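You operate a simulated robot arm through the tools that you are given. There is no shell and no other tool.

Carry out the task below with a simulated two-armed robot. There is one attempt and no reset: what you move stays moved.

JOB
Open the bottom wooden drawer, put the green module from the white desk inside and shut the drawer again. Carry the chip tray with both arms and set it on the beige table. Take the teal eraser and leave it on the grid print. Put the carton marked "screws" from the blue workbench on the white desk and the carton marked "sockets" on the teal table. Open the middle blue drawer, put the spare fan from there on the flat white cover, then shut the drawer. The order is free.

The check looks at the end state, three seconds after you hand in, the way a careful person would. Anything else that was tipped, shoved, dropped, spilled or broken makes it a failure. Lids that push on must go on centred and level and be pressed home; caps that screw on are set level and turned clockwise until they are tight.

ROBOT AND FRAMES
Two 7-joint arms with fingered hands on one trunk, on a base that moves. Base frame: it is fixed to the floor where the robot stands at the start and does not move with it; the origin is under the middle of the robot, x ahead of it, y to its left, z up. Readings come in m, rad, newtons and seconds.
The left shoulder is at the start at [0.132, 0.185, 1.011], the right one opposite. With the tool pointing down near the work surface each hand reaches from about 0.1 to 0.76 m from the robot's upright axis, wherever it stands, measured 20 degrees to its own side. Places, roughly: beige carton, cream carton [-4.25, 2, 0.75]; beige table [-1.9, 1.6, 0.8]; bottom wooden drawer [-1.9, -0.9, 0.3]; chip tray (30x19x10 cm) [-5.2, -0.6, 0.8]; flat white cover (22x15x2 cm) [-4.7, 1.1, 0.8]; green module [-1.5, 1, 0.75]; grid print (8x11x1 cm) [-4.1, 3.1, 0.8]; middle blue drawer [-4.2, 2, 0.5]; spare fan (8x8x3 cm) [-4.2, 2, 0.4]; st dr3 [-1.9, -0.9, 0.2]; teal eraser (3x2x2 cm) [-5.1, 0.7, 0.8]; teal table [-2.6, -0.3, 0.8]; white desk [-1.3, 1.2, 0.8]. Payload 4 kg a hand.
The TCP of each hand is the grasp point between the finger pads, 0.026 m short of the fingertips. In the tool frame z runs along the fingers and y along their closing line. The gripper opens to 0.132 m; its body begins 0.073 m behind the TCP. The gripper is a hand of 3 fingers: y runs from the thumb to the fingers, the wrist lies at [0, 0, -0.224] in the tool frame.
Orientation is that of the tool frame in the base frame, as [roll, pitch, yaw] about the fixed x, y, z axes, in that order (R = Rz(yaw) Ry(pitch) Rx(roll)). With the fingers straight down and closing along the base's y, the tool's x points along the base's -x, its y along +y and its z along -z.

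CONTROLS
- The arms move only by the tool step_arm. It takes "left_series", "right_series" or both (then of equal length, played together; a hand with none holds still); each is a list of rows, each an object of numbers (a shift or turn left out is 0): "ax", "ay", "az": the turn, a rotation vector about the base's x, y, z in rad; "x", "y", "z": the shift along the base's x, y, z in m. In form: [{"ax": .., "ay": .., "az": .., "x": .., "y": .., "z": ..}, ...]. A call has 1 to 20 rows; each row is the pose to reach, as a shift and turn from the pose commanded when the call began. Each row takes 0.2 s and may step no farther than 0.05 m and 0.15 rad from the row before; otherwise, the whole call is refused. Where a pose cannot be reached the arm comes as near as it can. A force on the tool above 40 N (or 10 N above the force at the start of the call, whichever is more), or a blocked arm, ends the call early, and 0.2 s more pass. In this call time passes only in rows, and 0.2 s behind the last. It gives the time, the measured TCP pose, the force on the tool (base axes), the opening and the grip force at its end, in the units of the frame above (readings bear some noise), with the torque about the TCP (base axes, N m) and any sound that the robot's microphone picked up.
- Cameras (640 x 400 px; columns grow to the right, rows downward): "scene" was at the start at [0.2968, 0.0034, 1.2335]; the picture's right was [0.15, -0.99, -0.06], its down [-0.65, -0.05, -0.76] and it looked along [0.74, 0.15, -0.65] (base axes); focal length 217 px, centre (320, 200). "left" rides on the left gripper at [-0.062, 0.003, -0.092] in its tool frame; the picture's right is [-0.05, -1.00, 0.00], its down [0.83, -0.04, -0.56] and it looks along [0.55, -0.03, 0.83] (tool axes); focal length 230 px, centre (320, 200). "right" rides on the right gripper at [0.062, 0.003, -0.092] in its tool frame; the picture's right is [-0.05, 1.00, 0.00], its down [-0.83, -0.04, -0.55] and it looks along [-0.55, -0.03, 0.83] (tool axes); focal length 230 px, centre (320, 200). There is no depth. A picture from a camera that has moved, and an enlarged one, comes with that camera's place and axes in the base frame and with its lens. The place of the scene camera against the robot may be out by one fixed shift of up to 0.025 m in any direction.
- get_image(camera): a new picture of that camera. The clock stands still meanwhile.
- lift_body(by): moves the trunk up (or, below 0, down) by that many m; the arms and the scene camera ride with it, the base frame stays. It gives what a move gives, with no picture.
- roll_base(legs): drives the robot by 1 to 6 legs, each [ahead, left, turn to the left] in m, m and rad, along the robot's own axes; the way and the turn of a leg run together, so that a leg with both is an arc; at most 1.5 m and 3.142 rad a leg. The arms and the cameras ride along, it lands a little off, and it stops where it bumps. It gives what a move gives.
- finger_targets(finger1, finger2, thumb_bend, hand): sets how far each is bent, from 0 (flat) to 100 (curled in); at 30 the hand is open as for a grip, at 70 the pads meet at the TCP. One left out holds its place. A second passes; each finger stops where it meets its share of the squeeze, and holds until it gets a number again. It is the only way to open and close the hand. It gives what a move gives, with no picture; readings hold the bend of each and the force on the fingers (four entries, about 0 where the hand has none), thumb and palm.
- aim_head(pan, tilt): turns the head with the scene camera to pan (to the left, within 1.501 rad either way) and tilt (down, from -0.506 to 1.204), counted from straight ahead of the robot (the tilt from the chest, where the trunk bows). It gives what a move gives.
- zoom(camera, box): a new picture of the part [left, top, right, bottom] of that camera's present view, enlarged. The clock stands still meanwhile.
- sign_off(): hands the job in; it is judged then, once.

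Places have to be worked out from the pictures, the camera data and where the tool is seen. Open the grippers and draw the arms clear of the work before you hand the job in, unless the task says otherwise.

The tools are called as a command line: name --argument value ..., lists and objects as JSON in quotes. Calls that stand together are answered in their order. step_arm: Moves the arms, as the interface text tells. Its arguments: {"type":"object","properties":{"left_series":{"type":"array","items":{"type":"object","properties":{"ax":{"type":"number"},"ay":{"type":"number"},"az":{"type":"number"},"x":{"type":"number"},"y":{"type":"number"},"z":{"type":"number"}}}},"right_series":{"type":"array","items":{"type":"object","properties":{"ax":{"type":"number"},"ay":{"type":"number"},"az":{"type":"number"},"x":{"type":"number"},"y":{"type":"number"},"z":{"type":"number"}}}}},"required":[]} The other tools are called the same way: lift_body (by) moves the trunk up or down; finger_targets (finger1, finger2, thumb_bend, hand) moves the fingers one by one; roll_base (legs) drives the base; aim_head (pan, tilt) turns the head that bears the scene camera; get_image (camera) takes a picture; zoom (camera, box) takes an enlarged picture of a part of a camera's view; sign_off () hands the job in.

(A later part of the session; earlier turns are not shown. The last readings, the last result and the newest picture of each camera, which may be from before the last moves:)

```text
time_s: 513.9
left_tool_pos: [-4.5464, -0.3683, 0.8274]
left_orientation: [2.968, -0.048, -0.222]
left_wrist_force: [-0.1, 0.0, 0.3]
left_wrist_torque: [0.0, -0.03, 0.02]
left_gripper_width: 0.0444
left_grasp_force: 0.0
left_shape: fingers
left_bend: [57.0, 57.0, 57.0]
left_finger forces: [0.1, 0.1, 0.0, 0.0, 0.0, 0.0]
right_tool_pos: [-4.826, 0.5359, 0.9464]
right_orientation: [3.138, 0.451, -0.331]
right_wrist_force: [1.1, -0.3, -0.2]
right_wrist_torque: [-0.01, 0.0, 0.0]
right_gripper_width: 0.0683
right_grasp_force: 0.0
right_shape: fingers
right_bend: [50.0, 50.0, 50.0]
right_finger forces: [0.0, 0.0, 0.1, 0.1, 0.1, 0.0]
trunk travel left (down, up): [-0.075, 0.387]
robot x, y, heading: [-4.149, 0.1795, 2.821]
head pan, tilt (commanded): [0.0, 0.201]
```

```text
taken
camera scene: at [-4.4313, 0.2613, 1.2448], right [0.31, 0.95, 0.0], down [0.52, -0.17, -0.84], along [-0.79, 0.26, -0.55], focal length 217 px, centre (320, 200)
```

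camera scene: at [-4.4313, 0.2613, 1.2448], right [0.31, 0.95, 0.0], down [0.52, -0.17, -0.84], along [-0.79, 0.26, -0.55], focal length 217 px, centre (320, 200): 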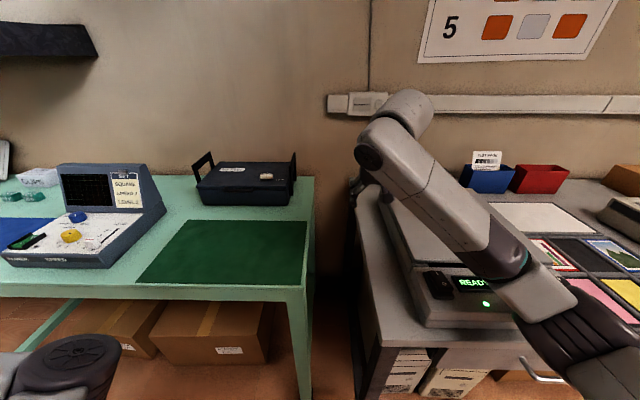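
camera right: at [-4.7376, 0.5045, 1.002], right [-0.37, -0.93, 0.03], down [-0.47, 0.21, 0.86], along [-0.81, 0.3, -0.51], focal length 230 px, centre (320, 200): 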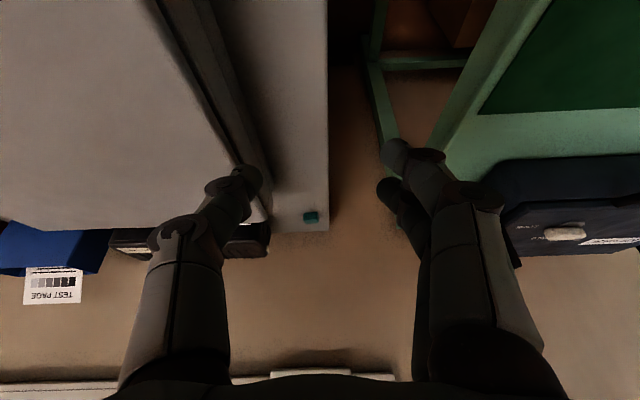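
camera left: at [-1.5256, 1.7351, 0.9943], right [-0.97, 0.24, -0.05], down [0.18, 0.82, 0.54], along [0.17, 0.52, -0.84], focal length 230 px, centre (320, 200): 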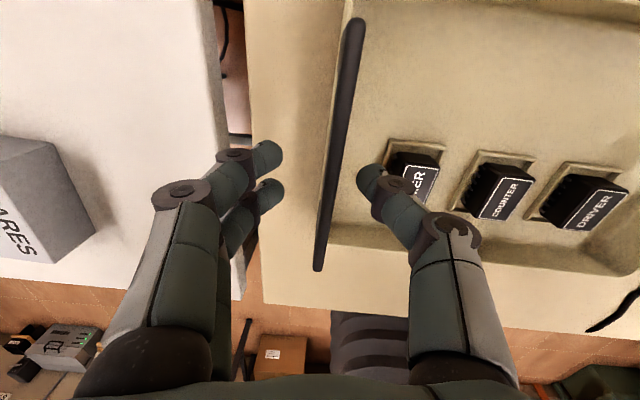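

The eraser is seen at the table's corner, about (-5.12, 0.667). I drive 15 cm closer.

roll_base --legs '[[0.15, 0, 0]]'

step_arm --right_series '[{"ax": 0.016, "ay": 0.047, "x": -0.02, "y": 0.007}, {"ax": 0.032, "ay": 0.095, "x": -0.04, "y": 0.013}, {"ax": 0.048, "ay": 0.142, "x": -0.06, "y": 0.02}, {"ax": 0.064, "ay": 0.19, "x": -0.08, "y": 0.027}]'

get_image --camera "right"

get_image --camera "scene"

```text
time_s: 514.9
left_tool_pos: [-4.5845, -0.3592, 0.8274]
left_orientation: [2.977, -0.037, -0.236]
left_wrist_force: [-0.4, -0.2, -0.1]
left_wrist_torque: [0.01, -0.03, 0.03]
left_gripper_width: 0.0444
left_grasp_force: 0.0
left_shape: fingers
left_bend: [57.0, 57.0, 57.0]
left_finger forces: [0.0, 0.0, 0.0, 0.1, 0.0, 0.1]
right_tool_pos: [-4.8527, 0.5492, 0.9478]
right_orientation: [-3.136, 0.447, -0.343]
right_wrist_force: [-0.3, 0.6, 0.5]
right_wrist_torque: [-0.01, 0.02, 0.0]
right_gripper_width: 0.0686
right_grasp_force: 0.2
right_shape: fingers
right_bend: [50.0, 50.0, 50.0]
right_finger forces: [0.0, 0.0, 0.1, 0.0, 0.1, 0.0]
trunk travel left (down, up): [-0.075, 0.387]
robot x, y, heading: [-4.1895, 0.1932, 2.808]
head pan, tilt (commanded): [0.0, 0.201]
stopped in leg 1: the robot was blocked; the commanded pose is now the measured one
```

```text
time_s: 515.9
left_tool_pos: [-4.5849, -0.3506, 0.8331]
left_orientation: [2.969, -0.034, -0.239]
left_wrist_force: [0.3, -0.1, 0.0]
left_wrist_torque: [0.01, -0.01, -0.02]
left_gripper_width: 0.0444
left_grasp_force: 0.1
left_shape: fingers
left_bend: [57.0, 57.0, 57.0]
left_finger forces: [0.0, 0.1, 0.0, 0.0, 0.0, 0.0]
right_tool_pos: [-4.9231, 0.588, 0.9445]
right_orientation: [3.139, 0.645, -0.355]
right_wrist_force: [0.1, 0.3, -0.5]
right_wrist_torque: [-0.01, 0.02, 0.0]
right_gripper_width: 0.0684
right_grasp_force: 0.2
right_shape: fingers
right_bend: [50.0, 50.0, 50.0]
right_finger forces: [0.0, 0.0, 0.0, 0.0, 0.0, 0.1]
trunk travel left (down, up): [-0.075, 0.387]
robot x, y, heading: [-4.1902, 0.1929, 2.804]
head pan, tilt (commanded): [0.0, 0.201]
```

```text
taken
camera right: at [-4.8274, 0.5516, 0.9817], right [-0.38, -0.92, 0.03], down [-0.29, 0.16, 0.94], along [-0.88, 0.35, -0.33], focal length 230 px, centre (320, 200)
```

right: 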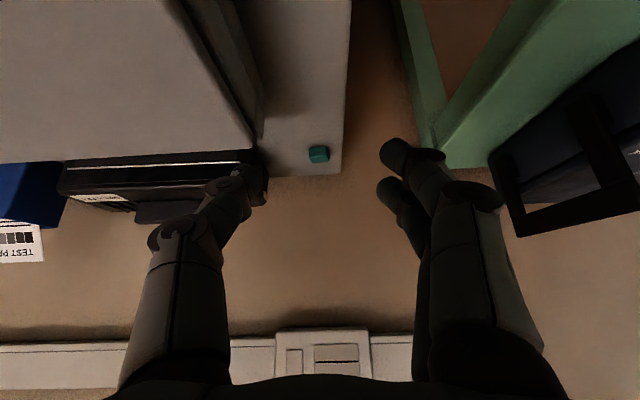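

```text
taken
camera scene: at [-4.451, 0.2752, 1.2496], right [0.33, 0.94, 0.0], down [0.5, -0.18, -0.85], along [-0.8, 0.28, -0.53], focal length 217 px, centre (320, 200)
```

scene: 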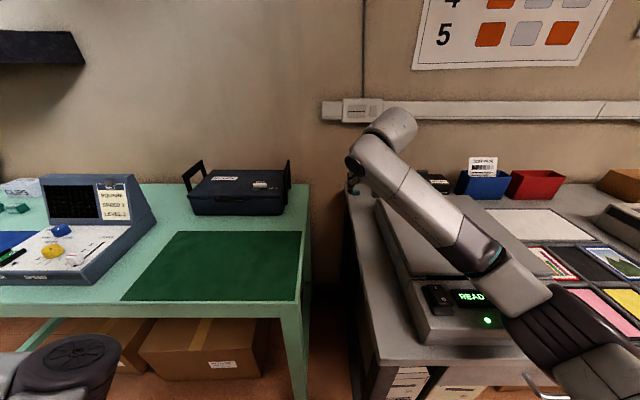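

The base bumped after only 4 cm. I look down in front of the robot to see what stops it.

aim_head --pan 0.0 --tilt 1.0

get_image --camera "scene"

get_image --camera "left"

```text
time_s: 517.0
left_tool_pos: [-4.5839, -0.352, 0.8335]
left_orientation: [2.969, -0.03, -0.241]
left_wrist_force: [-0.7, 0.5, -0.6]
left_wrist_torque: [0.01, -0.01, -0.01]
left_gripper_width: 0.0446
left_grasp_force: 0.1
left_shape: fingers
left_bend: [57.0, 57.0, 57.0]
left_finger forces: [0.0, 0.1, 0.0, 0.0, 0.0, 0.1]
right_tool_pos: [-4.9238, 0.589, 0.9449]
right_orientation: [3.135, 0.644, -0.356]
right_wrist_force: [-0.2, 0.8, 0.0]
right_wrist_torque: [0.03, 0.0, 0.02]
right_gripper_width: 0.0681
right_grasp_force: 0.1
right_shape: fingers
right_bend: [50.0, 50.0, 50.0]
right_finger forces: [0.0, 0.0, 0.0, 0.1, 0.1, 0.0]
trunk travel left (down, up): [-0.075, 0.387]
robot x, y, heading: [-4.1914, 0.1945, 2.805]
head pan, tilt (commanded): [0.0, 1.0]
```

```text
taken
camera scene: at [-4.4068, 0.2599, 1.1936], right [0.33, 0.94, 0.0], down [0.92, -0.32, -0.21], along [-0.2, 0.07, -0.98], focal length 217 px, centre (320, 200)
```

scene: 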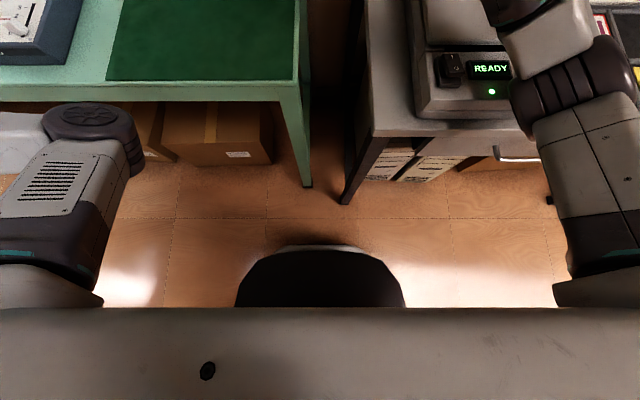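

```text
taken
camera left: at [-4.6447, -0.3229, 0.9225], right [0.19, 0.97, -0.17], down [0.82, -0.06, 0.57], along [0.54, -0.25, -0.81], focal length 230 px, centre (320, 200)
```

left: 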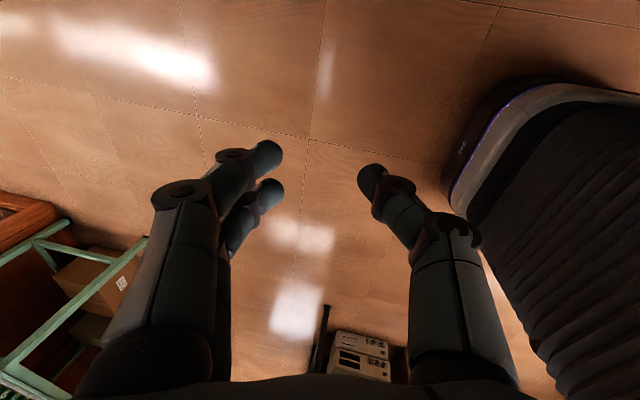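

The base front is still clear; it is the left elbow that comes up against the green bench's edge. I back off 10 cm and swing the left hand further back.

roll_base --legs '[[-0.12, 0, 0.012]]'

step_arm --left_series '[{"x": 0.035, "y": -0.012, "z": 0.015}, {"x": 0.07, "y": -0.024, "z": 0.03}, {"x": 0.105, "y": -0.036, "z": 0.045}, {"x": 0.14, "y": -0.048, "z": 0.06}, {"x": 0.175, "y": -0.06, "z": 0.075}, {"x": 0.21, "y": -0.072, "z": 0.09}, {"x": 0.24, "y": -0.083, "z": 0.1}]'

aim_head --pan 0.8 --tilt 0.6

get_image --camera "scene"

```text
time_s: 518.3
left_tool_pos: [-4.4708, -0.3959, 0.8283]
left_orientation: [2.969, -0.05, -0.219]
left_wrist_force: [0.3, 0.1, 0.6]
left_wrist_torque: [0.02, 0.0, 0.05]
left_gripper_width: 0.0445
left_grasp_force: 0.1
left_shape: fingers
left_bend: [57.0, 57.0, 57.0]
left_finger forces: [0.0, 0.0, 0.1, 0.1, 0.0, 0.0]
right_tool_pos: [-4.8331, 0.5334, 0.9358]
right_orientation: [3.137, 0.633, -0.327]
right_wrist_force: [0.8, 0.1, 0.3]
right_wrist_torque: [0.03, -0.02, -0.01]
right_gripper_width: 0.0684
right_grasp_force: 0.0
right_shape: fingers
right_bend: [50.0, 50.0, 50.0]
right_finger forces: [0.0, 0.1, 0.1, 0.0, 0.1, 0.0]
trunk travel left (down, up): [-0.075, 0.387]
robot x, y, heading: [-4.0779, 0.1523, 2.829]
head pan, tilt (commanded): [0.0, 1.0]
```

```text
time_s: 519.9
left_tool_pos: [-4.23, -0.4792, 0.9258]
left_orientation: [2.97, -0.048, -0.219]
left_wrist_force: [-0.7, -0.4, -0.1]
left_wrist_torque: [-0.02, -0.01, -0.01]
left_gripper_width: 0.0444
left_grasp_force: 0.1
left_shape: fingers
left_bend: [57.0, 57.0, 57.0]
left_finger forces: [0.1, 0.0, 0.0, 0.0, 0.0, 0.0]
right_tool_pos: [-4.8329, 0.5342, 0.9351]
right_orientation: [3.138, 0.634, -0.329]
right_wrist_force: [0.1, 0.5, -0.4]
right_wrist_torque: [0.05, 0.0, -0.02]
right_gripper_width: 0.0683
right_grasp_force: 0.0
right_shape: fingers
right_bend: [50.0, 50.0, 50.0]
right_finger forces: [0.0, 0.0, 0.0, 0.1, 0.0, 0.1]
trunk travel left (down, up): [-0.075, 0.387]
robot x, y, heading: [-4.0744, 0.1514, 2.827]
head pan, tilt (commanded): [0.0, 1.0]
```

```text
time_s: 521.0
left_tool_pos: [-4.2314, -0.4786, 0.9268]
left_orientation: [2.969, -0.049, -0.217]
left_wrist_force: [-0.7, -0.8, -0.2]
left_wrist_torque: [0.02, 0.05, -0.01]
left_gripper_width: 0.0447
left_grasp_force: 0.0
left_shape: fingers
left_bend: [57.0, 57.0, 57.0]
left_finger forces: [0.1, 0.1, 0.0, 0.0, 0.0, 0.0]
right_tool_pos: [-4.8348, 0.535, 0.934]
right_orientation: [3.137, 0.631, -0.328]
right_wrist_force: [0.6, 0.4, 0.4]
right_wrist_torque: [-0.01, 0.0, -0.01]
right_gripper_width: 0.0683
right_grasp_force: 0.0
right_shape: fingers
right_bend: [50.0, 50.0, 50.0]
right_finger forces: [0.0, 0.0, 0.1, 0.0, 0.0, 0.0]
trunk travel left (down, up): [-0.075, 0.387]
robot x, y, heading: [-4.0762, 0.1549, 2.826]
head pan, tilt (commanded): [0.799, 0.6]
```

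```text
taken
camera scene: at [-4.3376, 0.1613, 1.2222], right [-0.42, 0.87, -0.27], down [0.76, 0.18, -0.62], along [-0.49, -0.46, -0.74], focal length 217 px, centre (320, 200)
```

scene: 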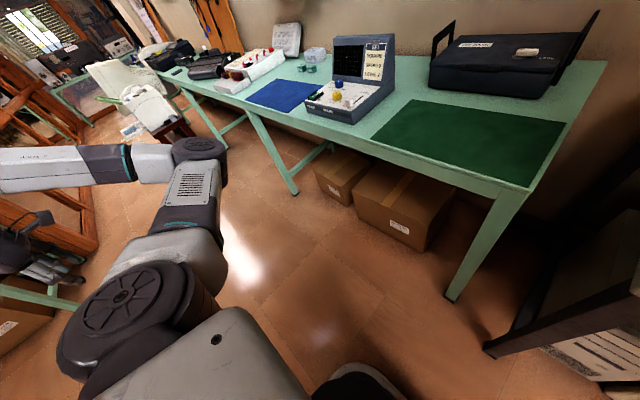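

The left arm is now out to the side and higher. I drive ahead again in two steps.

roll_base --legs '[[0.2, 0, -0.01], [0.07, 0, 0]]'

get_image --camera "right"

aim_head --pan 0.0 --tilt 0.6

get_image --camera "scene"

```text
time_s: 522.9
left_tool_pos: [-4.4245, -0.4207, 0.9218]
left_orientation: [2.977, -0.041, -0.23]
left_wrist_force: [-0.8, 0.6, 0.0]
left_wrist_torque: [0.03, -0.01, -0.02]
left_gripper_width: 0.0444
left_grasp_force: 0.0
left_shape: fingers
left_bend: [57.0, 57.0, 57.0]
left_finger forces: [0.0, 0.0, 0.0, 0.0, 0.0, 0.0]
right_tool_pos: [-5.0146, 0.6125, 0.9619]
right_orientation: [-3.133, 0.668, -0.35]
right_wrist_force: [0.0, 0.7, 0.4]
right_wrist_torque: [0.01, -0.01, -0.04]
right_gripper_width: 0.0678
right_grasp_force: 0.1
right_shape: fingers
right_bend: [50.0, 50.0, 50.0]
right_finger forces: [0.1, 0.0, 0.0, 0.0, 0.1, 0.0]
trunk travel left (down, up): [-0.075, 0.387]
robot x, y, heading: [-4.27, 0.2158, 2.815]
head pan, tilt (commanded): [0.799, 0.6]
stopped in leg 2: the robot was blocked; the commanded pose is now the measured one
```

```text
taken
camera right: at [-4.9177, 0.5734, 0.9959], right [-0.38, -0.92, 0.02], down [-0.28, 0.14, 0.95], along [-0.88, 0.36, -0.31], focal length 230 px, centre (320, 200)
```

right: 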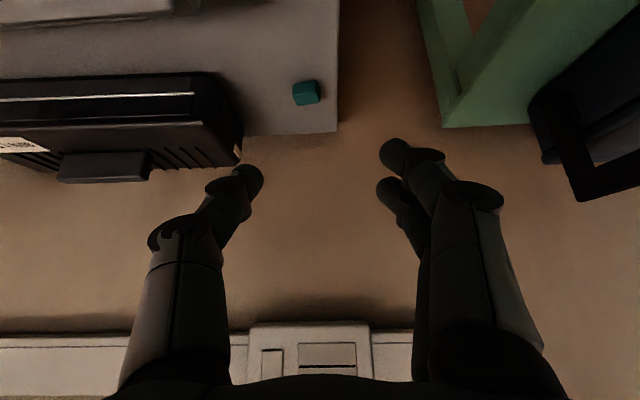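

```text
time_s: 524.0
left_tool_pos: [-4.4211, -0.4183, 0.9239]
left_orientation: [2.974, -0.037, -0.229]
left_wrist_force: [-0.1, -0.5, 0.2]
left_wrist_torque: [0.02, 0.0, 0.0]
left_gripper_width: 0.0444
left_grasp_force: 0.1
left_shape: fingers
left_bend: [57.0, 57.0, 57.0]
left_finger forces: [0.0, 0.0, 0.1, 0.0, 0.1, 0.0]
right_tool_pos: [-5.0146, 0.6102, 0.9619]
right_orientation: [-3.135, 0.666, -0.345]
right_wrist_force: [0.5, 0.1, 0.1]
right_wrist_torque: [0.03, 0.01, -0.03]
right_gripper_width: 0.0679
right_grasp_force: 0.0
right_shape: fingers
right_bend: [50.0, 50.0, 50.0]
right_finger forces: [0.0, 0.0, 0.0, 0.0, 0.1, 0.0]
trunk travel left (down, up): [-0.075, 0.387]
robot x, y, heading: [-4.2696, 0.2199, 2.822]
head pan, tilt (commanded): [0.0, 0.6]
```

```text
taken
camera scene: at [-4.523, 0.2881, 1.2157], right [0.32, 0.95, 0.0], down [0.78, -0.26, -0.57], along [-0.54, 0.18, -0.82], focal length 217 px, centre (320, 200)
```

scene: 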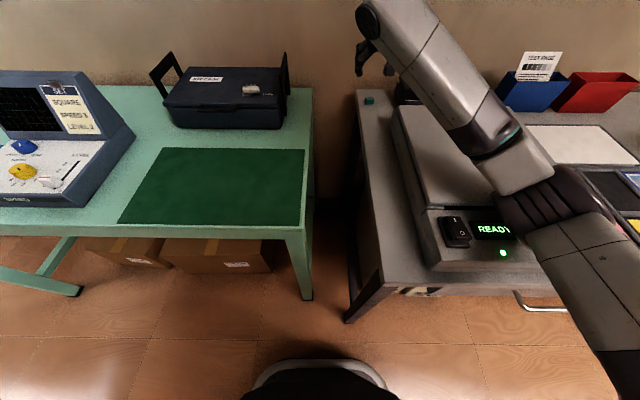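

The right forearm's low elbow comes down onto the scanner front, which I must not push. I back away at once and check the scanner's position.

roll_base --legs '[[-0.45, 0, 0]]'

lift_body --by 0.3

aim_head --pan -0.1 --tilt 0.5

get_image --camera "scene"

zoom --camera "scene" --box '[300, 195, 500, 320]'

```text
time_s: 524.9
left_tool_pos: [-4.4032, -0.4226, 0.9258]
left_orientation: [2.97, -0.05, -0.224]
left_wrist_force: [0.7, 0.6, -0.5]
left_wrist_torque: [0.01, 0.01, -0.03]
left_gripper_width: 0.0443
left_grasp_force: 0.1
left_shape: fingers
left_bend: [57.0, 57.0, 57.0]
left_finger forces: [0.1, 0.0, 0.1, 0.0, 0.0, 0.1]
right_tool_pos: [-5.002, 0.6067, 0.9675]
right_orientation: [-3.141, 0.679, -0.345]
right_wrist_force: [-0.3, -0.9, 0.0]
right_wrist_torque: [-0.03, 0.01, 0.03]
right_gripper_width: 0.068
right_grasp_force: 0.1
right_shape: fingers
right_bend: [50.0, 50.0, 50.0]
right_finger forces: [0.1, 0.0, 0.0, 0.1, 0.1, 0.1]
trunk travel left (down, up): [-0.075, 0.387]
robot x, y, heading: [-4.2447, 0.2105, 2.826]
head pan, tilt (commanded): [0.0, 0.6]
stopped in leg 1: the robot was blocked; the commanded pose is now the measured one
```

```text
time_s: 527.9
left_tool_pos: [-4.404, -0.4208, 1.2262]
left_orientation: [2.971, -0.05, -0.225]
left_wrist_force: [0.6, -0.3, -0.4]
left_wrist_torque: [-0.01, -0.01, 0.02]
left_gripper_width: 0.0445
left_grasp_force: 0.0
left_shape: fingers
left_bend: [57.0, 57.0, 57.0]
left_finger forces: [0.0, 0.0, 0.1, 0.1, 0.1, 0.0]
right_tool_pos: [-5.0018, 0.6077, 1.2689]
right_orientation: [3.139, 0.68, -0.344]
right_wrist_force: [0.4, 0.4, -0.2]
right_wrist_torque: [-0.02, -0.04, 0.01]
right_gripper_width: 0.068
right_grasp_force: 0.1
right_shape: fingers
right_bend: [50.0, 50.0, 50.0]
right_finger forces: [0.0, 0.0, 0.0, 0.0, 0.0, 0.0]
trunk travel left (down, up): [-0.375, 0.087]
robot x, y, heading: [-4.2463, 0.2112, 2.824]
head pan, tilt (commanded): [0.0, 0.6]
```

```text
time_s: 528.6
left_tool_pos: [-4.4043, -0.4211, 1.2268]
left_orientation: [2.967, -0.05, -0.223]
left_wrist_force: [1.1, -0.8, 0.0]
left_wrist_torque: [0.04, -0.01, -0.01]
left_gripper_width: 0.0445
left_grasp_force: 0.2
left_shape: fingers
left_bend: [57.0, 57.0, 57.0]
left_finger forces: [0.0, 0.0, 0.0, 0.0, 0.1, 0.0]
right_tool_pos: [-5.0019, 0.6085, 1.268]
right_orientation: [3.141, 0.679, -0.345]
right_wrist_force: [0.3, 0.1, 0.2]
right_wrist_torque: [-0.03, 0.01, 0.01]
right_gripper_width: 0.068
right_grasp_force: 0.0
right_shape: fingers
right_bend: [50.0, 50.0, 50.0]
right_finger forces: [0.1, 0.1, 0.0, 0.0, 0.0, 0.0]
trunk travel left (down, up): [-0.375, 0.087]
robot x, y, heading: [-4.2502, 0.2125, 2.824]
head pan, tilt (commanded): [-0.099, 0.499]
```

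```text
taken
camera scene: at [-4.3294, 0.2376, 1.6], right [0.41, 0.91, 0.0], down [0.46, -0.2, -0.87], along [-0.79, 0.35, -0.5], focal length 217 px, centre (320, 200)
```

scene: 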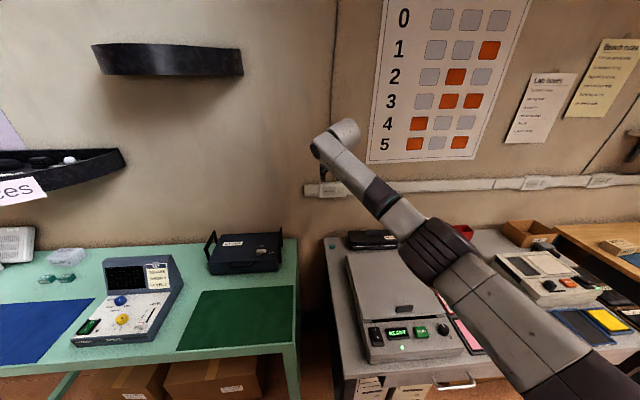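

```text
3.20 times, centred on (400, 258) of scene
camera zoom: at [-4.3294, 0.2376, 1.6], right [0.41, 0.91, 0.0], down [0.46, -0.2, -0.87], along [-0.79, 0.35, -0.5], focal length 696 px, centre (64, 16)
```

zoom: 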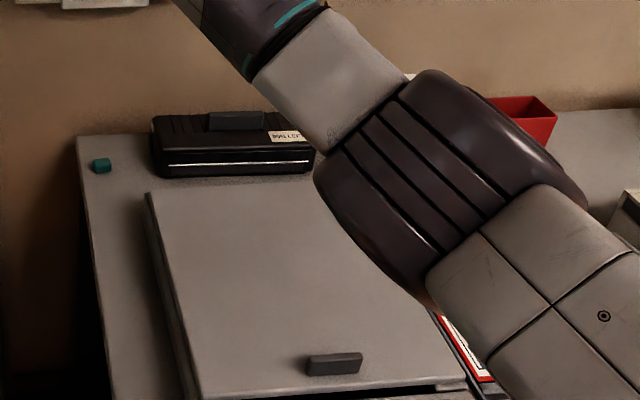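

The scanner and printer have not moved. A better line is from in front of the green bench's end, facing about 18° right, so the arm passes over the gap between the tables. I back off and set up there.

roll_base --legs '[[-0.38, 0, 0], [0, 0.345, 0], [0.06, 0, 0], [0, 0, -0.32]]'

lift_body --by -0.22

aim_head --pan 0.0 --tilt 0.4

get_image --camera "scene"

```text
time_s: 534.5
left_tool_pos: [-4.3954, -0.7687, 1.2263]
left_orientation: [2.971, -0.049, -0.541]
left_wrist_force: [0.5, 0.7, -0.2]
left_wrist_torque: [-0.01, 0.01, 0.0]
left_gripper_width: 0.0447
left_grasp_force: 0.1
left_shape: fingers
left_bend: [57.0, 57.0, 57.0]
left_finger forces: [0.1, 0.1, 0.0, 0.0, 0.0, 0.1]
right_tool_pos: [-4.6438, 0.3949, 1.2679]
right_orientation: [3.14, 0.679, -0.664]
right_wrist_force: [-0.1, 0.2, 0.0]
right_wrist_torque: [-0.03, 0.04, 0.04]
right_gripper_width: 0.0679
right_grasp_force: 0.0
right_shape: fingers
right_bend: [50.0, 50.0, 50.0]
right_finger forces: [0.0, 0.1, 0.0, 0.1, 0.0, 0.1]
trunk travel left (down, up): [-0.375, 0.087]
robot x, y, heading: [-4.0491, -0.2188, 2.506]
head pan, tilt (commanded): [-0.099, 0.499]
```

```text
time_s: 536.8
left_tool_pos: [-4.3951, -0.7684, 1.006]
left_orientation: [2.969, -0.048, -0.542]
left_wrist_force: [0.0, 0.4, -0.2]
left_wrist_torque: [-0.01, -0.02, -0.03]
left_gripper_width: 0.0445
left_grasp_force: 0.1
left_shape: fingers
left_bend: [57.0, 57.0, 57.0]
left_finger forces: [0.1, 0.0, 0.0, 0.0, 0.1, 0.1]
right_tool_pos: [-4.6428, 0.3961, 1.0491]
right_orientation: [3.14, 0.681, -0.663]
right_wrist_force: [0.4, -0.5, 0.2]
right_wrist_torque: [0.01, -0.04, 0.01]
right_gripper_width: 0.0673
right_grasp_force: 0.1
right_shape: fingers
right_bend: [50.0, 50.0, 50.0]
right_finger forces: [0.1, 0.0, 0.0, 0.1, 0.0, 0.0]
trunk travel left (down, up): [-0.155, 0.307]
robot x, y, heading: [-4.0518, -0.2144, 2.501]
head pan, tilt (commanded): [-0.099, 0.499]
```

```text
time_s: 537.5
left_tool_pos: [-4.3948, -0.7687, 1.0061]
left_orientation: [2.97, -0.05, -0.542]
left_wrist_force: [0.3, -0.1, 0.0]
left_wrist_torque: [0.02, -0.01, 0.01]
left_gripper_width: 0.0445
left_grasp_force: 0.0
left_shape: fingers
left_bend: [57.0, 57.0, 57.0]
left_finger forces: [0.0, 0.0, 0.1, 0.0, 0.1, 0.0]
right_tool_pos: [-4.6435, 0.3966, 1.0481]
right_orientation: [3.14, 0.679, -0.662]
right_wrist_force: [-0.3, 0.1, 0.9]
right_wrist_torque: [0.01, 0.03, 0.03]
right_gripper_width: 0.0679
right_grasp_force: 0.1
right_shape: fingers
right_bend: [50.0, 50.0, 50.0]
right_finger forces: [0.0, 0.0, 0.0, 0.0, 0.0, 0.0]
trunk travel left (down, up): [-0.155, 0.307]
robot x, y, heading: [-4.051, -0.2167, 2.507]
head pan, tilt (commanded): [0.0, 0.4]
```

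```text
taken
camera scene: at [-4.2229, -0.0979, 1.3486], right [0.59, 0.8, 0.0], down [0.48, -0.35, -0.8], along [-0.64, 0.48, -0.6], focal length 217 px, centre (320, 200)
```

scene: 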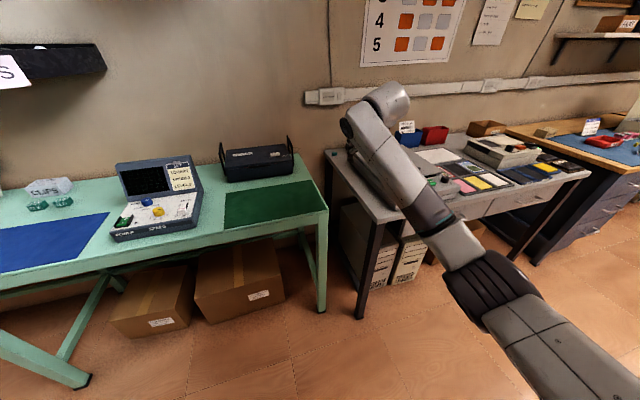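

Set up: robot 18° right of the wall normal, arm line toward the gap. I drive ahead 0.4 m and check clearances and the eraser view.

roll_base --legs '[[0.4, 0, 0]]'

get_image --camera "scene"

get_image --camera "right"

```text
time_s: 539.9
left_tool_pos: [-4.7168, -0.5319, 1.0071]
left_orientation: [2.968, -0.047, -0.541]
left_wrist_force: [-0.8, 1.0, 0.2]
left_wrist_torque: [-0.04, -0.02, 0.0]
left_gripper_width: 0.0445
left_grasp_force: 0.0
left_shape: fingers
left_bend: [57.0, 57.0, 57.0]
left_finger forces: [0.0, 0.0, 0.1, 0.0, 0.1, 0.0]
right_tool_pos: [-4.9655, 0.6323, 1.0479]
right_orientation: [3.139, 0.679, -0.662]
right_wrist_force: [0.1, 0.3, 0.0]
right_wrist_torque: [-0.03, -0.02, -0.03]
right_gripper_width: 0.0679
right_grasp_force: 0.1
right_shape: fingers
right_bend: [50.0, 50.0, 50.0]
right_finger forces: [0.1, 0.0, 0.1, 0.0, 0.1, 0.1]
trunk travel left (down, up): [-0.155, 0.307]
robot x, y, heading: [-4.3686, 0.0228, 2.506]
head pan, tilt (commanded): [0.0, 0.4]
```

```text
taken
camera scene: at [-4.5442, 0.139, 1.3486], right [0.59, 0.8, 0.0], down [0.48, -0.35, -0.8], along [-0.65, 0.48, -0.6], focal length 217 px, centre (320, 200)
```

scene: 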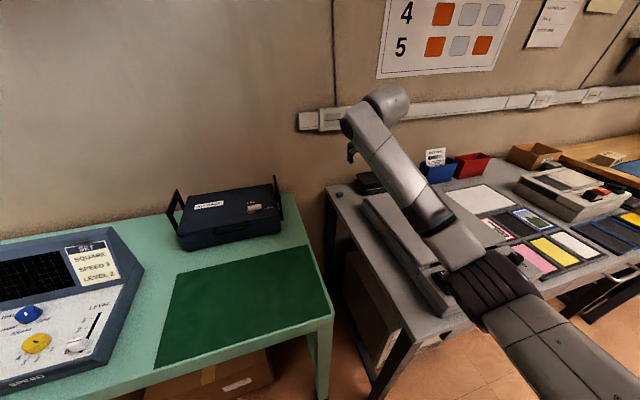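

```text
taken
camera right: at [-4.8841, 0.5655, 1.0809], right [-0.65, -0.76, 0.03], down [-0.21, 0.22, 0.95], along [-0.73, 0.61, -0.3], focal length 230 px, centre (320, 200)
```

right: 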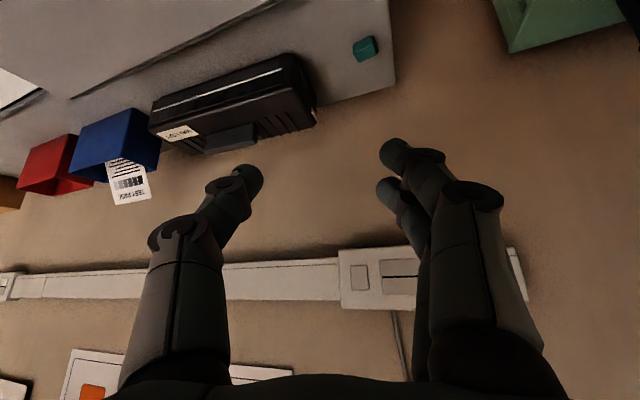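

The eraser is at F 5.045, l 1.005. I first straighten the arm (raising the elbow) toward the final pose, then close in 8 cm with the base.

step_arm --right_series '[{"x": -0.024, "y": -0.006, "ax": -0.026, "ay": -0.035}, {"x": -0.048, "y": -0.012, "ax": -0.052, "ay": -0.07}, {"x": -0.071, "y": -0.017, "ax": -0.077, "ay": -0.105}]'

roll_base --legs '[[0.08, 0, 0]]'

get_image --camera "scene"

get_image --camera "right"

```text
time_s: 540.7
left_tool_pos: [-4.717, -0.5336, 1.0066]
left_orientation: [2.971, -0.05, -0.541]
left_wrist_force: [0.1, 0.3, 0.2]
left_wrist_torque: [0.02, 0.01, 0.02]
left_gripper_width: 0.0445
left_grasp_force: 0.0
left_shape: fingers
left_bend: [57.0, 57.0, 57.0]
left_finger forces: [0.0, 0.1, 0.1, 0.0, 0.1, 0.0]
right_tool_pos: [-5.0372, 0.6133, 1.0499]
right_orientation: [-3.136, 0.552, -0.66]
right_wrist_force: [0.0, 0.3, 0.4]
right_wrist_torque: [0.01, -0.04, 0.01]
right_gripper_width: 0.0679
right_grasp_force: 0.1
right_shape: fingers
right_bend: [50.0, 50.0, 50.0]
right_finger forces: [0.0, 0.1, 0.1, 0.0, 0.1, 0.1]
trunk travel left (down, up): [-0.155, 0.307]
robot x, y, heading: [-4.3691, 0.0171, 2.505]
head pan, tilt (commanded): [0.0, 0.4]
```

```text
time_s: 541.8
left_tool_pos: [-4.7797, -0.4858, 1.0059]
left_orientation: [2.969, -0.05, -0.538]
left_wrist_force: [-0.6, -0.2, 0.4]
left_wrist_torque: [-0.01, -0.01, 0.01]
left_gripper_width: 0.0445
left_grasp_force: 0.1
left_shape: fingers
left_bend: [57.0, 57.0, 57.0]
left_finger forces: [0.1, 0.1, 0.0, 0.0, 0.0, 0.0]
right_tool_pos: [-5.1012, 0.6619, 1.0477]
right_orientation: [-3.14, 0.548, -0.656]
right_wrist_force: [0.2, -0.2, -0.1]
right_wrist_torque: [0.02, -0.03, 0.01]
right_gripper_width: 0.0678
right_grasp_force: 0.1
right_shape: fingers
right_bend: [50.0, 50.0, 50.0]
right_finger forces: [0.0, 0.0, 0.1, 0.0, 0.1, 0.0]
trunk travel left (down, up): [-0.155, 0.307]
robot x, y, heading: [-4.4362, 0.067, 2.507]
head pan, tilt (commanded): [0.0, 0.4]
```

```text
taken
camera scene: at [-4.6084, 0.1857, 1.3485], right [0.59, 0.81, 0.0], down [0.48, -0.35, -0.8], along [-0.65, 0.47, -0.6], focal length 217 px, centre (320, 200)
```

scene: 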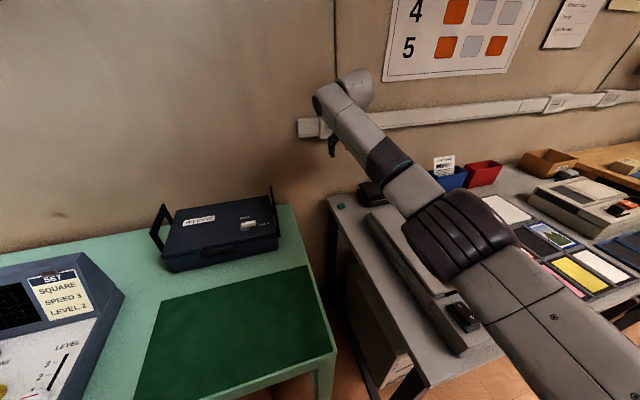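

```text
taken
camera right: at [-5.0244, 0.5975, 1.0941], right [-0.65, -0.76, 0.02], down [-0.31, 0.29, 0.91], along [-0.7, 0.58, -0.42], focal length 230 px, centre (320, 200)
```

right: 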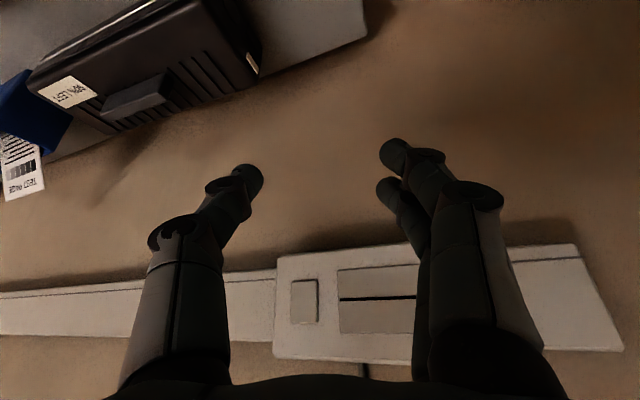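

The hand is right above the eraser's computed place. I descend to z 0.85 in steps and look.

step_arm --right_series '[{"z": -0.04}, {"z": -0.08}, {"z": -0.12}, {"z": -0.16}, {"z": -0.19}]'

get_image --camera "right"

get_image --camera "scene"

```text
time_s: 543.0
left_tool_pos: [-4.7791, -0.4845, 1.0062]
left_orientation: [2.969, -0.048, -0.538]
left_wrist_force: [0.4, -0.2, -0.9]
left_wrist_torque: [0.02, 0.03, 0.01]
left_gripper_width: 0.0443
left_grasp_force: 0.1
left_shape: fingers
left_bend: [57.0, 57.0, 57.0]
left_finger forces: [0.0, 0.0, 0.0, 0.0, 0.0, 0.0]
right_tool_pos: [-5.1006, 0.6617, 0.8561]
right_orientation: [-3.137, 0.55, -0.66]
right_wrist_force: [0.6, 0.3, -0.2]
right_wrist_torque: [0.01, -0.05, -0.01]
right_gripper_width: 0.0679
right_grasp_force: 0.0
right_shape: fingers
right_bend: [50.0, 50.0, 50.0]
right_finger forces: [0.0, 0.0, 0.0, 0.1, 0.0, 0.1]
trunk travel left (down, up): [-0.155, 0.307]
robot x, y, heading: [-4.4396, 0.0677, 2.507]
head pan, tilt (commanded): [0.0, 0.4]
```

```text
taken
camera right: at [-5.0238, 0.5983, 0.9034], right [-0.65, -0.76, 0.02], down [-0.31, 0.29, 0.91], along [-0.7, 0.58, -0.42], focal length 230 px, centre (320, 200)
```

right: 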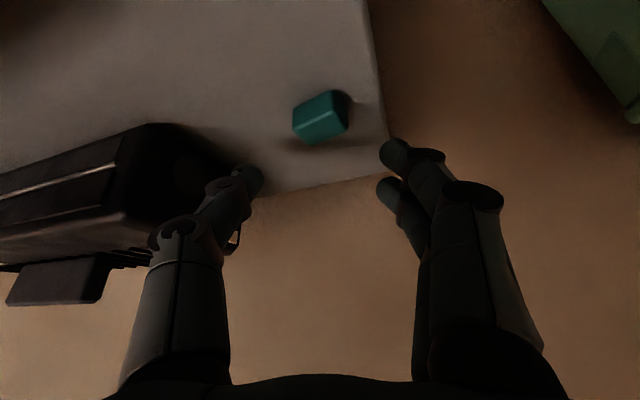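

```text
taken
camera scene: at [-4.6079, 0.1854, 1.3485], right [0.59, 0.81, 0.0], down [0.48, -0.35, -0.8], along [-0.65, 0.47, -0.6], focal length 217 px, centre (320, 200)
```

scene: 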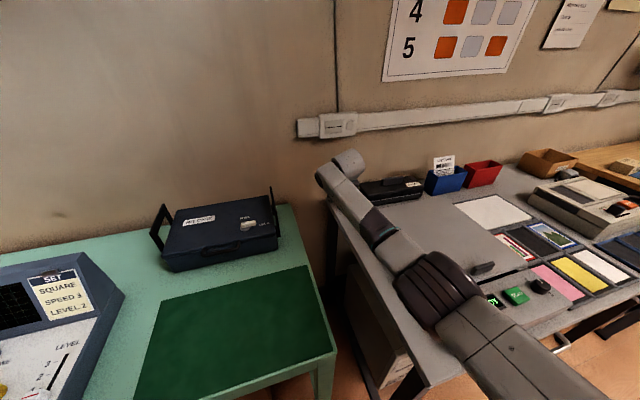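

The eraser lies between thumb and fingers, seen at (-5.106, 0.665), turned about 19° to the hand. I yaw the hand 0.25 rad to align, centre it and go down to z 0.836.

step_arm --right_series '[{"az": 0.085, "x": -0.002, "y": 0.001}, {"az": 0.17, "x": -0.004, "y": 0.002}, {"az": 0.25, "x": -0.006, "y": 0.0035}, {"az": 0.25, "x": -0.006, "y": 0.0035, "z": -0.01}, {"az": 0.25, "x": -0.006, "y": 0.0035, "z": -0.02}]'

get_image --camera "right"

```text
time_s: 544.2
left_tool_pos: [-4.779, -0.4854, 1.0059]
left_orientation: [2.968, -0.049, -0.541]
left_wrist_force: [-0.3, 0.3, -0.5]
left_wrist_torque: [0.01, -0.04, 0.02]
left_gripper_width: 0.0443
left_grasp_force: 0.0
left_shape: fingers
left_bend: [57.0, 57.0, 57.0]
left_finger forces: [0.1, 0.1, 0.0, 0.1, 0.1, 0.1]
right_tool_pos: [-5.1065, 0.6649, 0.8367]
right_orientation: [-3.139, 0.55, -0.407]
right_wrist_force: [0.1, 1.0, 0.6]
right_wrist_torque: [-0.02, 0.01, 0.0]
right_gripper_width: 0.0679
right_grasp_force: 0.1
right_shape: fingers
right_bend: [50.0, 50.0, 50.0]
right_finger forces: [0.2, 0.0, 0.0, 0.0, 0.0, 0.1]
trunk travel left (down, up): [-0.155, 0.307]
robot x, y, heading: [-4.4369, 0.0689, 2.504]
head pan, tilt (commanded): [0.0, 0.4]
```

```text
taken
camera right: at [-5.0158, 0.6225, 0.8839], right [-0.44, -0.9, 0.02], down [-0.37, 0.2, 0.91], along [-0.82, 0.39, -0.42], focal length 230 px, centre (320, 200)
```

right: 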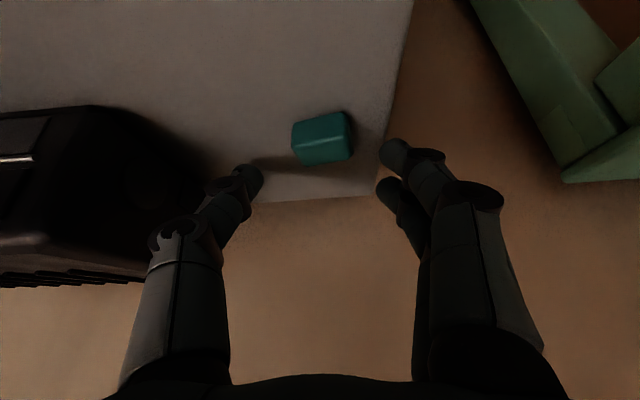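

With the pitch, the fingertips point 2 cm beyond the eraser, so I move the hand back 1.7 cm and down a few millimetres.

step_arm --right_series '[{"x": 0.008, "y": -0.0035}, {"x": 0.0165, "y": -0.007, "z": -0.004}, {"x": 0.0165, "y": -0.007, "z": -0.007}]'

zoom --camera "right" --box '[200, 90, 456, 250]'

```text
time_s: 545.0
left_tool_pos: [-4.7794, -0.4859, 1.0064]
left_orientation: [2.97, -0.049, -0.539]
left_wrist_force: [-0.9, 0.3, 0.2]
left_wrist_torque: [-0.03, -0.01, 0.01]
left_gripper_width: 0.0445
left_grasp_force: 0.1
left_shape: fingers
left_bend: [57.0, 57.0, 57.0]
left_finger forces: [0.0, 0.1, 0.1, 0.0, 0.0, 0.0]
right_tool_pos: [-5.0913, 0.658, 0.8318]
right_orientation: [-3.137, 0.552, -0.41]
right_wrist_force: [-0.1, 0.9, 2.6]
right_wrist_torque: [-0.09, 0.02, 0.0]
right_gripper_width: 0.0678
right_grasp_force: 0.6
right_shape: fingers
right_bend: [50.0, 50.0, 50.0]
right_finger forces: [1.7, 0.0, 0.0, 0.0, 0.0, 0.1]
trunk travel left (down, up): [-0.155, 0.307]
robot x, y, heading: [-4.4341, 0.0662, 2.508]
head pan, tilt (commanded): [0.0, 0.4]
```

```text
2.50 times, centred on (328, 170) of right
camera zoom: at [-4.9997, 0.6149, 0.8787], right [-0.44, -0.9, 0.02], down [-0.37, 0.2, 0.91], along [-0.82, 0.39, -0.42], focal length 575 px, centre (300, 275)
```

zoom: 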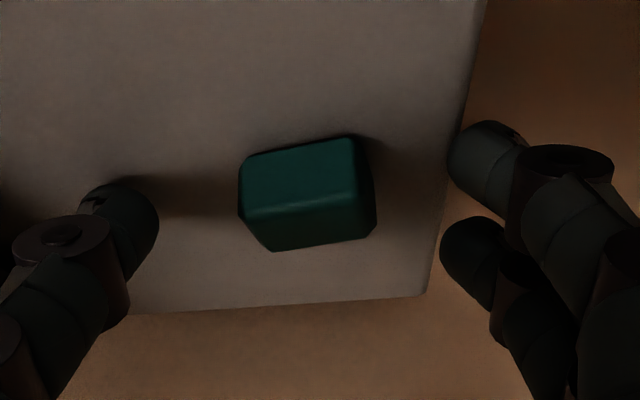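

Finger 1 just touches the table. I raise 8 mm and close the hand on the eraser.

step_arm --right_series '[{"z": 0.008}]'

finger_targets --hand "right" --finger1 66 --finger2 66 --thumb_bend 66

zoom --camera "right" --box '[200, 90, 456, 250]'

```text
time_s: 545.4
left_tool_pos: [-4.7799, -0.4856, 1.0066]
left_orientation: [2.969, -0.051, -0.539]
left_wrist_force: [0.9, 0.1, -0.2]
left_wrist_torque: [0.0, 0.01, -0.01]
left_gripper_width: 0.0444
left_grasp_force: 0.1
left_shape: fingers
left_bend: [57.0, 57.0, 57.0]
left_finger forces: [0.0, 0.0, 0.1, 0.1, 0.0, 0.0]
right_tool_pos: [-5.0886, 0.6575, 0.8385]
right_orientation: [-3.138, 0.546, -0.408]
right_wrist_force: [-0.7, -0.1, 0.3]
right_wrist_torque: [0.02, 0.02, 0.0]
right_gripper_width: 0.0678
right_grasp_force: 0.1
right_shape: fingers
right_bend: [50.0, 50.0, 50.0]
right_finger forces: [0.0, 0.1, 0.1, 0.1, 0.0, 0.0]
trunk travel left (down, up): [-0.155, 0.307]
robot x, y, heading: [-4.4379, 0.0645, 2.509]
head pan, tilt (commanded): [0.0, 0.4]
```

```text
time_s: 546.4
left_tool_pos: [-4.7799, -0.4862, 1.0053]
left_orientation: [2.967, -0.05, -0.541]
left_wrist_force: [0.2, 0.6, -0.2]
left_wrist_torque: [0.03, -0.01, 0.02]
left_gripper_width: 0.0441
left_grasp_force: 0.0
left_shape: fingers
left_bend: [57.0, 57.0, 57.0]
left_finger forces: [0.0, 0.0, 0.1, 0.1, 0.1, 0.0]
right_tool_pos: [-5.0894, 0.6566, 0.8403]
right_orientation: [-3.138, 0.55, -0.41]
right_wrist_force: [-0.5, 0.3, 0.6]
right_wrist_torque: [0.01, -0.01, 0.03]
right_gripper_width: 0.0252
right_grasp_force: 2.6
right_shape: fingers
right_bend: [63.0, 66.0, 65.0]
right_finger forces: [2.5, 0.0, 0.0, 0.0, 2.3, 0.0]
trunk travel left (down, up): [-0.155, 0.307]
robot x, y, heading: [-4.4319, 0.0664, 2.508]
head pan, tilt (commanded): [0.0, 0.4]
```

```text
2.50 times, centred on (328, 170) of right
camera zoom: at [-4.9995, 0.6152, 0.8863], right [-0.44, -0.9, 0.02], down [-0.37, 0.2, 0.91], along [-0.82, 0.39, -0.42], focal length 575 px, centre (300, 275)
```

zoom: 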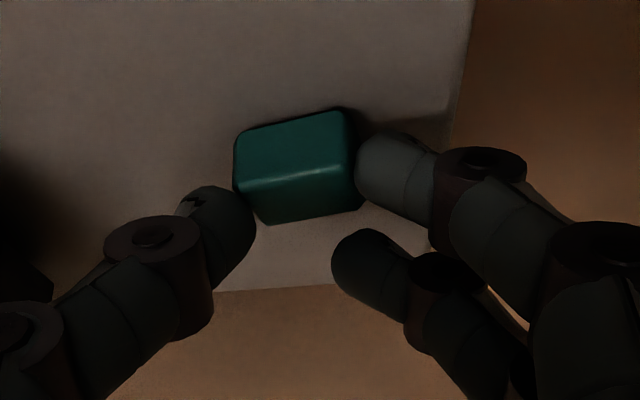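

Only finger 1 and the thumb bear, as the hand is about 1 cm too far forward. I reopen, move back 1 cm and close again with more squeeze.

finger_targets --hand "right" --finger1 54 --finger2 54 --thumb_bend 54

step_arm --right_series '[{"x": 0.005, "y": -0.002}, {"x": 0.0095, "y": -0.004, "z": -0.001}]'

finger_targets --hand "right" --finger1 72 --finger2 72 --thumb_bend 72

zoom --camera "right" --box '[200, 90, 456, 250]'

```text
time_s: 547.4
left_tool_pos: [-4.7786, -0.4851, 1.0051]
left_orientation: [2.969, -0.048, -0.539]
left_wrist_force: [-0.7, 1.1, 0.3]
left_wrist_torque: [0.0, -0.01, -0.01]
left_gripper_width: 0.0444
left_grasp_force: 0.0
left_shape: fingers
left_bend: [57.0, 57.0, 57.0]
left_finger forces: [0.1, 0.0, 0.0, 0.0, 0.0, 0.0]
right_tool_pos: [-5.09, 0.658, 0.8399]
right_orientation: [-3.137, 0.551, -0.408]
right_wrist_force: [-0.2, 0.9, 0.4]
right_wrist_torque: [0.02, 0.01, -0.01]
right_gripper_width: 0.0538
right_grasp_force: 0.1
right_shape: fingers
right_bend: [54.0, 54.0, 54.0]
right_finger forces: [0.1, 0.0, 0.0, 0.0, 0.1, 0.0]
trunk travel left (down, up): [-0.155, 0.307]
robot x, y, heading: [-4.4324, 0.0636, 2.509]
head pan, tilt (commanded): [0.0, 0.4]
```

```text
time_s: 548.0
left_tool_pos: [-4.7789, -0.4854, 1.0064]
left_orientation: [2.969, -0.049, -0.539]
left_wrist_force: [-0.6, 0.4, 0.2]
left_wrist_torque: [0.01, -0.01, -0.03]
left_gripper_width: 0.0447
left_grasp_force: 0.0
left_shape: fingers
left_bend: [57.0, 57.0, 57.0]
left_finger forces: [0.0, 0.1, 0.0, 0.0, 0.0, 0.1]
right_tool_pos: [-5.0802, 0.653, 0.8382]
right_orientation: [-3.14, 0.55, -0.41]
right_wrist_force: [-0.1, 0.2, -0.8]
right_wrist_torque: [0.0, 0.0, 0.01]
right_gripper_width: 0.054
right_grasp_force: 0.1
right_shape: fingers
right_bend: [54.0, 54.0, 54.0]
right_finger forces: [0.1, 0.1, 0.0, 0.0, 0.1, 0.0]
trunk travel left (down, up): [-0.155, 0.307]
robot x, y, heading: [-4.4392, 0.0669, 2.506]
head pan, tilt (commanded): [0.0, 0.4]
```

```text
time_s: 549.0
left_tool_pos: [-4.7784, -0.4844, 1.0054]
left_orientation: [2.967, -0.05, -0.539]
left_wrist_force: [-0.3, -0.6, 0.1]
left_wrist_torque: [0.03, 0.0, -0.01]
left_gripper_width: 0.0445
left_grasp_force: 0.1
left_shape: fingers
left_bend: [57.0, 57.0, 57.0]
left_finger forces: [0.0, 0.1, 0.0, 0.1, 0.1, 0.0]
right_tool_pos: [-5.0805, 0.6532, 0.838]
right_orientation: [-3.139, 0.55, -0.408]
right_wrist_force: [0.5, -1.0, 0.2]
right_wrist_torque: [-0.03, 0.0, 0.03]
right_gripper_width: 0.0069
right_grasp_force: 6.9
right_shape: fingers
right_bend: [72.0, 64.0, 69.0]
right_finger forces: [0.1, 7.0, 0.0, 0.0, 7.0, 0.1]
trunk travel left (down, up): [-0.155, 0.307]
robot x, y, heading: [-4.4318, 0.0695, 2.504]
head pan, tilt (commanded): [0.0, 0.4]
```

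```text
2.50 times, centred on (328, 170) of right
camera zoom: at [-4.9902, 0.6109, 0.8847], right [-0.44, -0.9, 0.02], down [-0.37, 0.2, 0.91], along [-0.82, 0.39, -0.42], focal length 575 px, centre (300, 275)
```

zoom: 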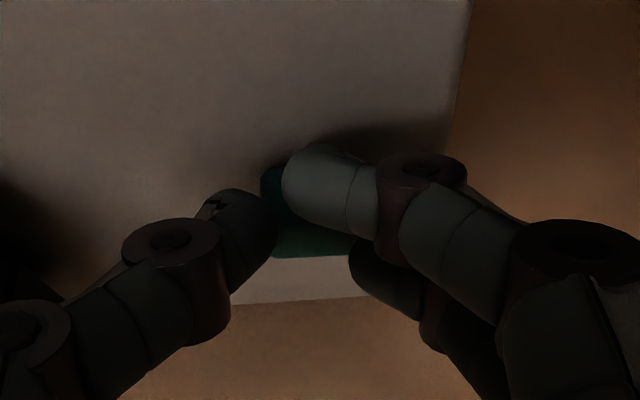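

Finger 2 and the thumb now pinch the eraser with 7 N, finger 1 closed in front of it. I lift 4 cm gently and look whether it comes along.

step_arm --right_series '[{"z": 0.01}, {"z": 0.025}, {"z": 0.045}]'

get_image --camera "right"

zoom --camera "right" --box '[200, 90, 456, 250]'

```text
time_s: 549.8
left_tool_pos: [-4.7787, -0.4851, 1.0059]
left_orientation: [2.972, -0.048, -0.54]
left_wrist_force: [0.0, -0.4, -0.2]
left_wrist_torque: [-0.02, -0.05, 0.0]
left_gripper_width: 0.0444
left_grasp_force: 0.1
left_shape: fingers
left_bend: [57.0, 57.0, 57.0]
left_finger forces: [0.1, 0.0, 0.1, 0.1, 0.0, 0.1]
right_tool_pos: [-5.0802, 0.6521, 0.8848]
right_orientation: [-3.138, 0.551, -0.409]
right_wrist_force: [0.3, -0.2, -0.7]
right_wrist_torque: [-0.01, -0.04, 0.01]
right_gripper_width: 0.0069
right_grasp_force: 7.8
right_shape: fingers
right_bend: [72.0, 64.0, 69.0]
right_finger forces: [0.0, 7.1, 0.1, 0.1, 6.9, 0.0]
trunk travel left (down, up): [-0.155, 0.307]
robot x, y, heading: [-4.4357, 0.0682, 2.509]
head pan, tilt (commanded): [0.0, 0.4]
```

```text
taken
camera right: at [-4.99, 0.6096, 0.9309], right [-0.44, -0.9, 0.02], down [-0.37, 0.2, 0.91], along [-0.82, 0.39, -0.42], focal length 230 px, centre (320, 200)
```

right: 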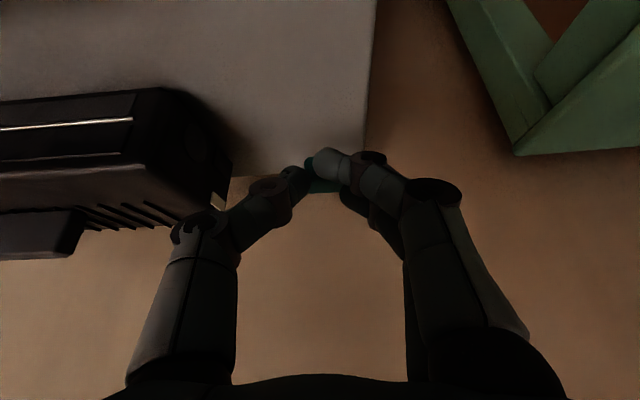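

```text
2.50 times, centred on (328, 170) of right
camera zoom: at [-4.99, 0.6096, 0.9309], right [-0.44, -0.9, 0.02], down [-0.37, 0.2, 0.91], along [-0.82, 0.39, -0.42], focal length 575 px, centre (300, 275)
```

zoom: 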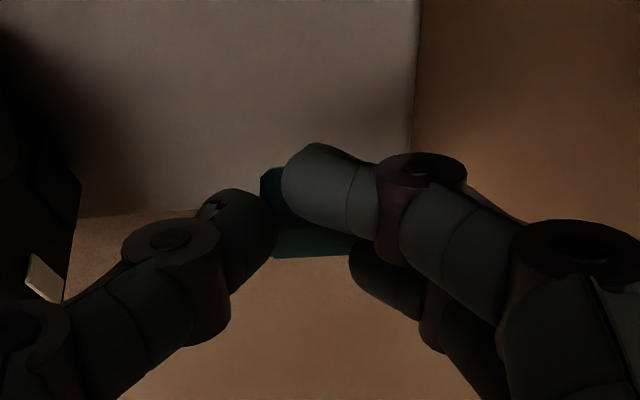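

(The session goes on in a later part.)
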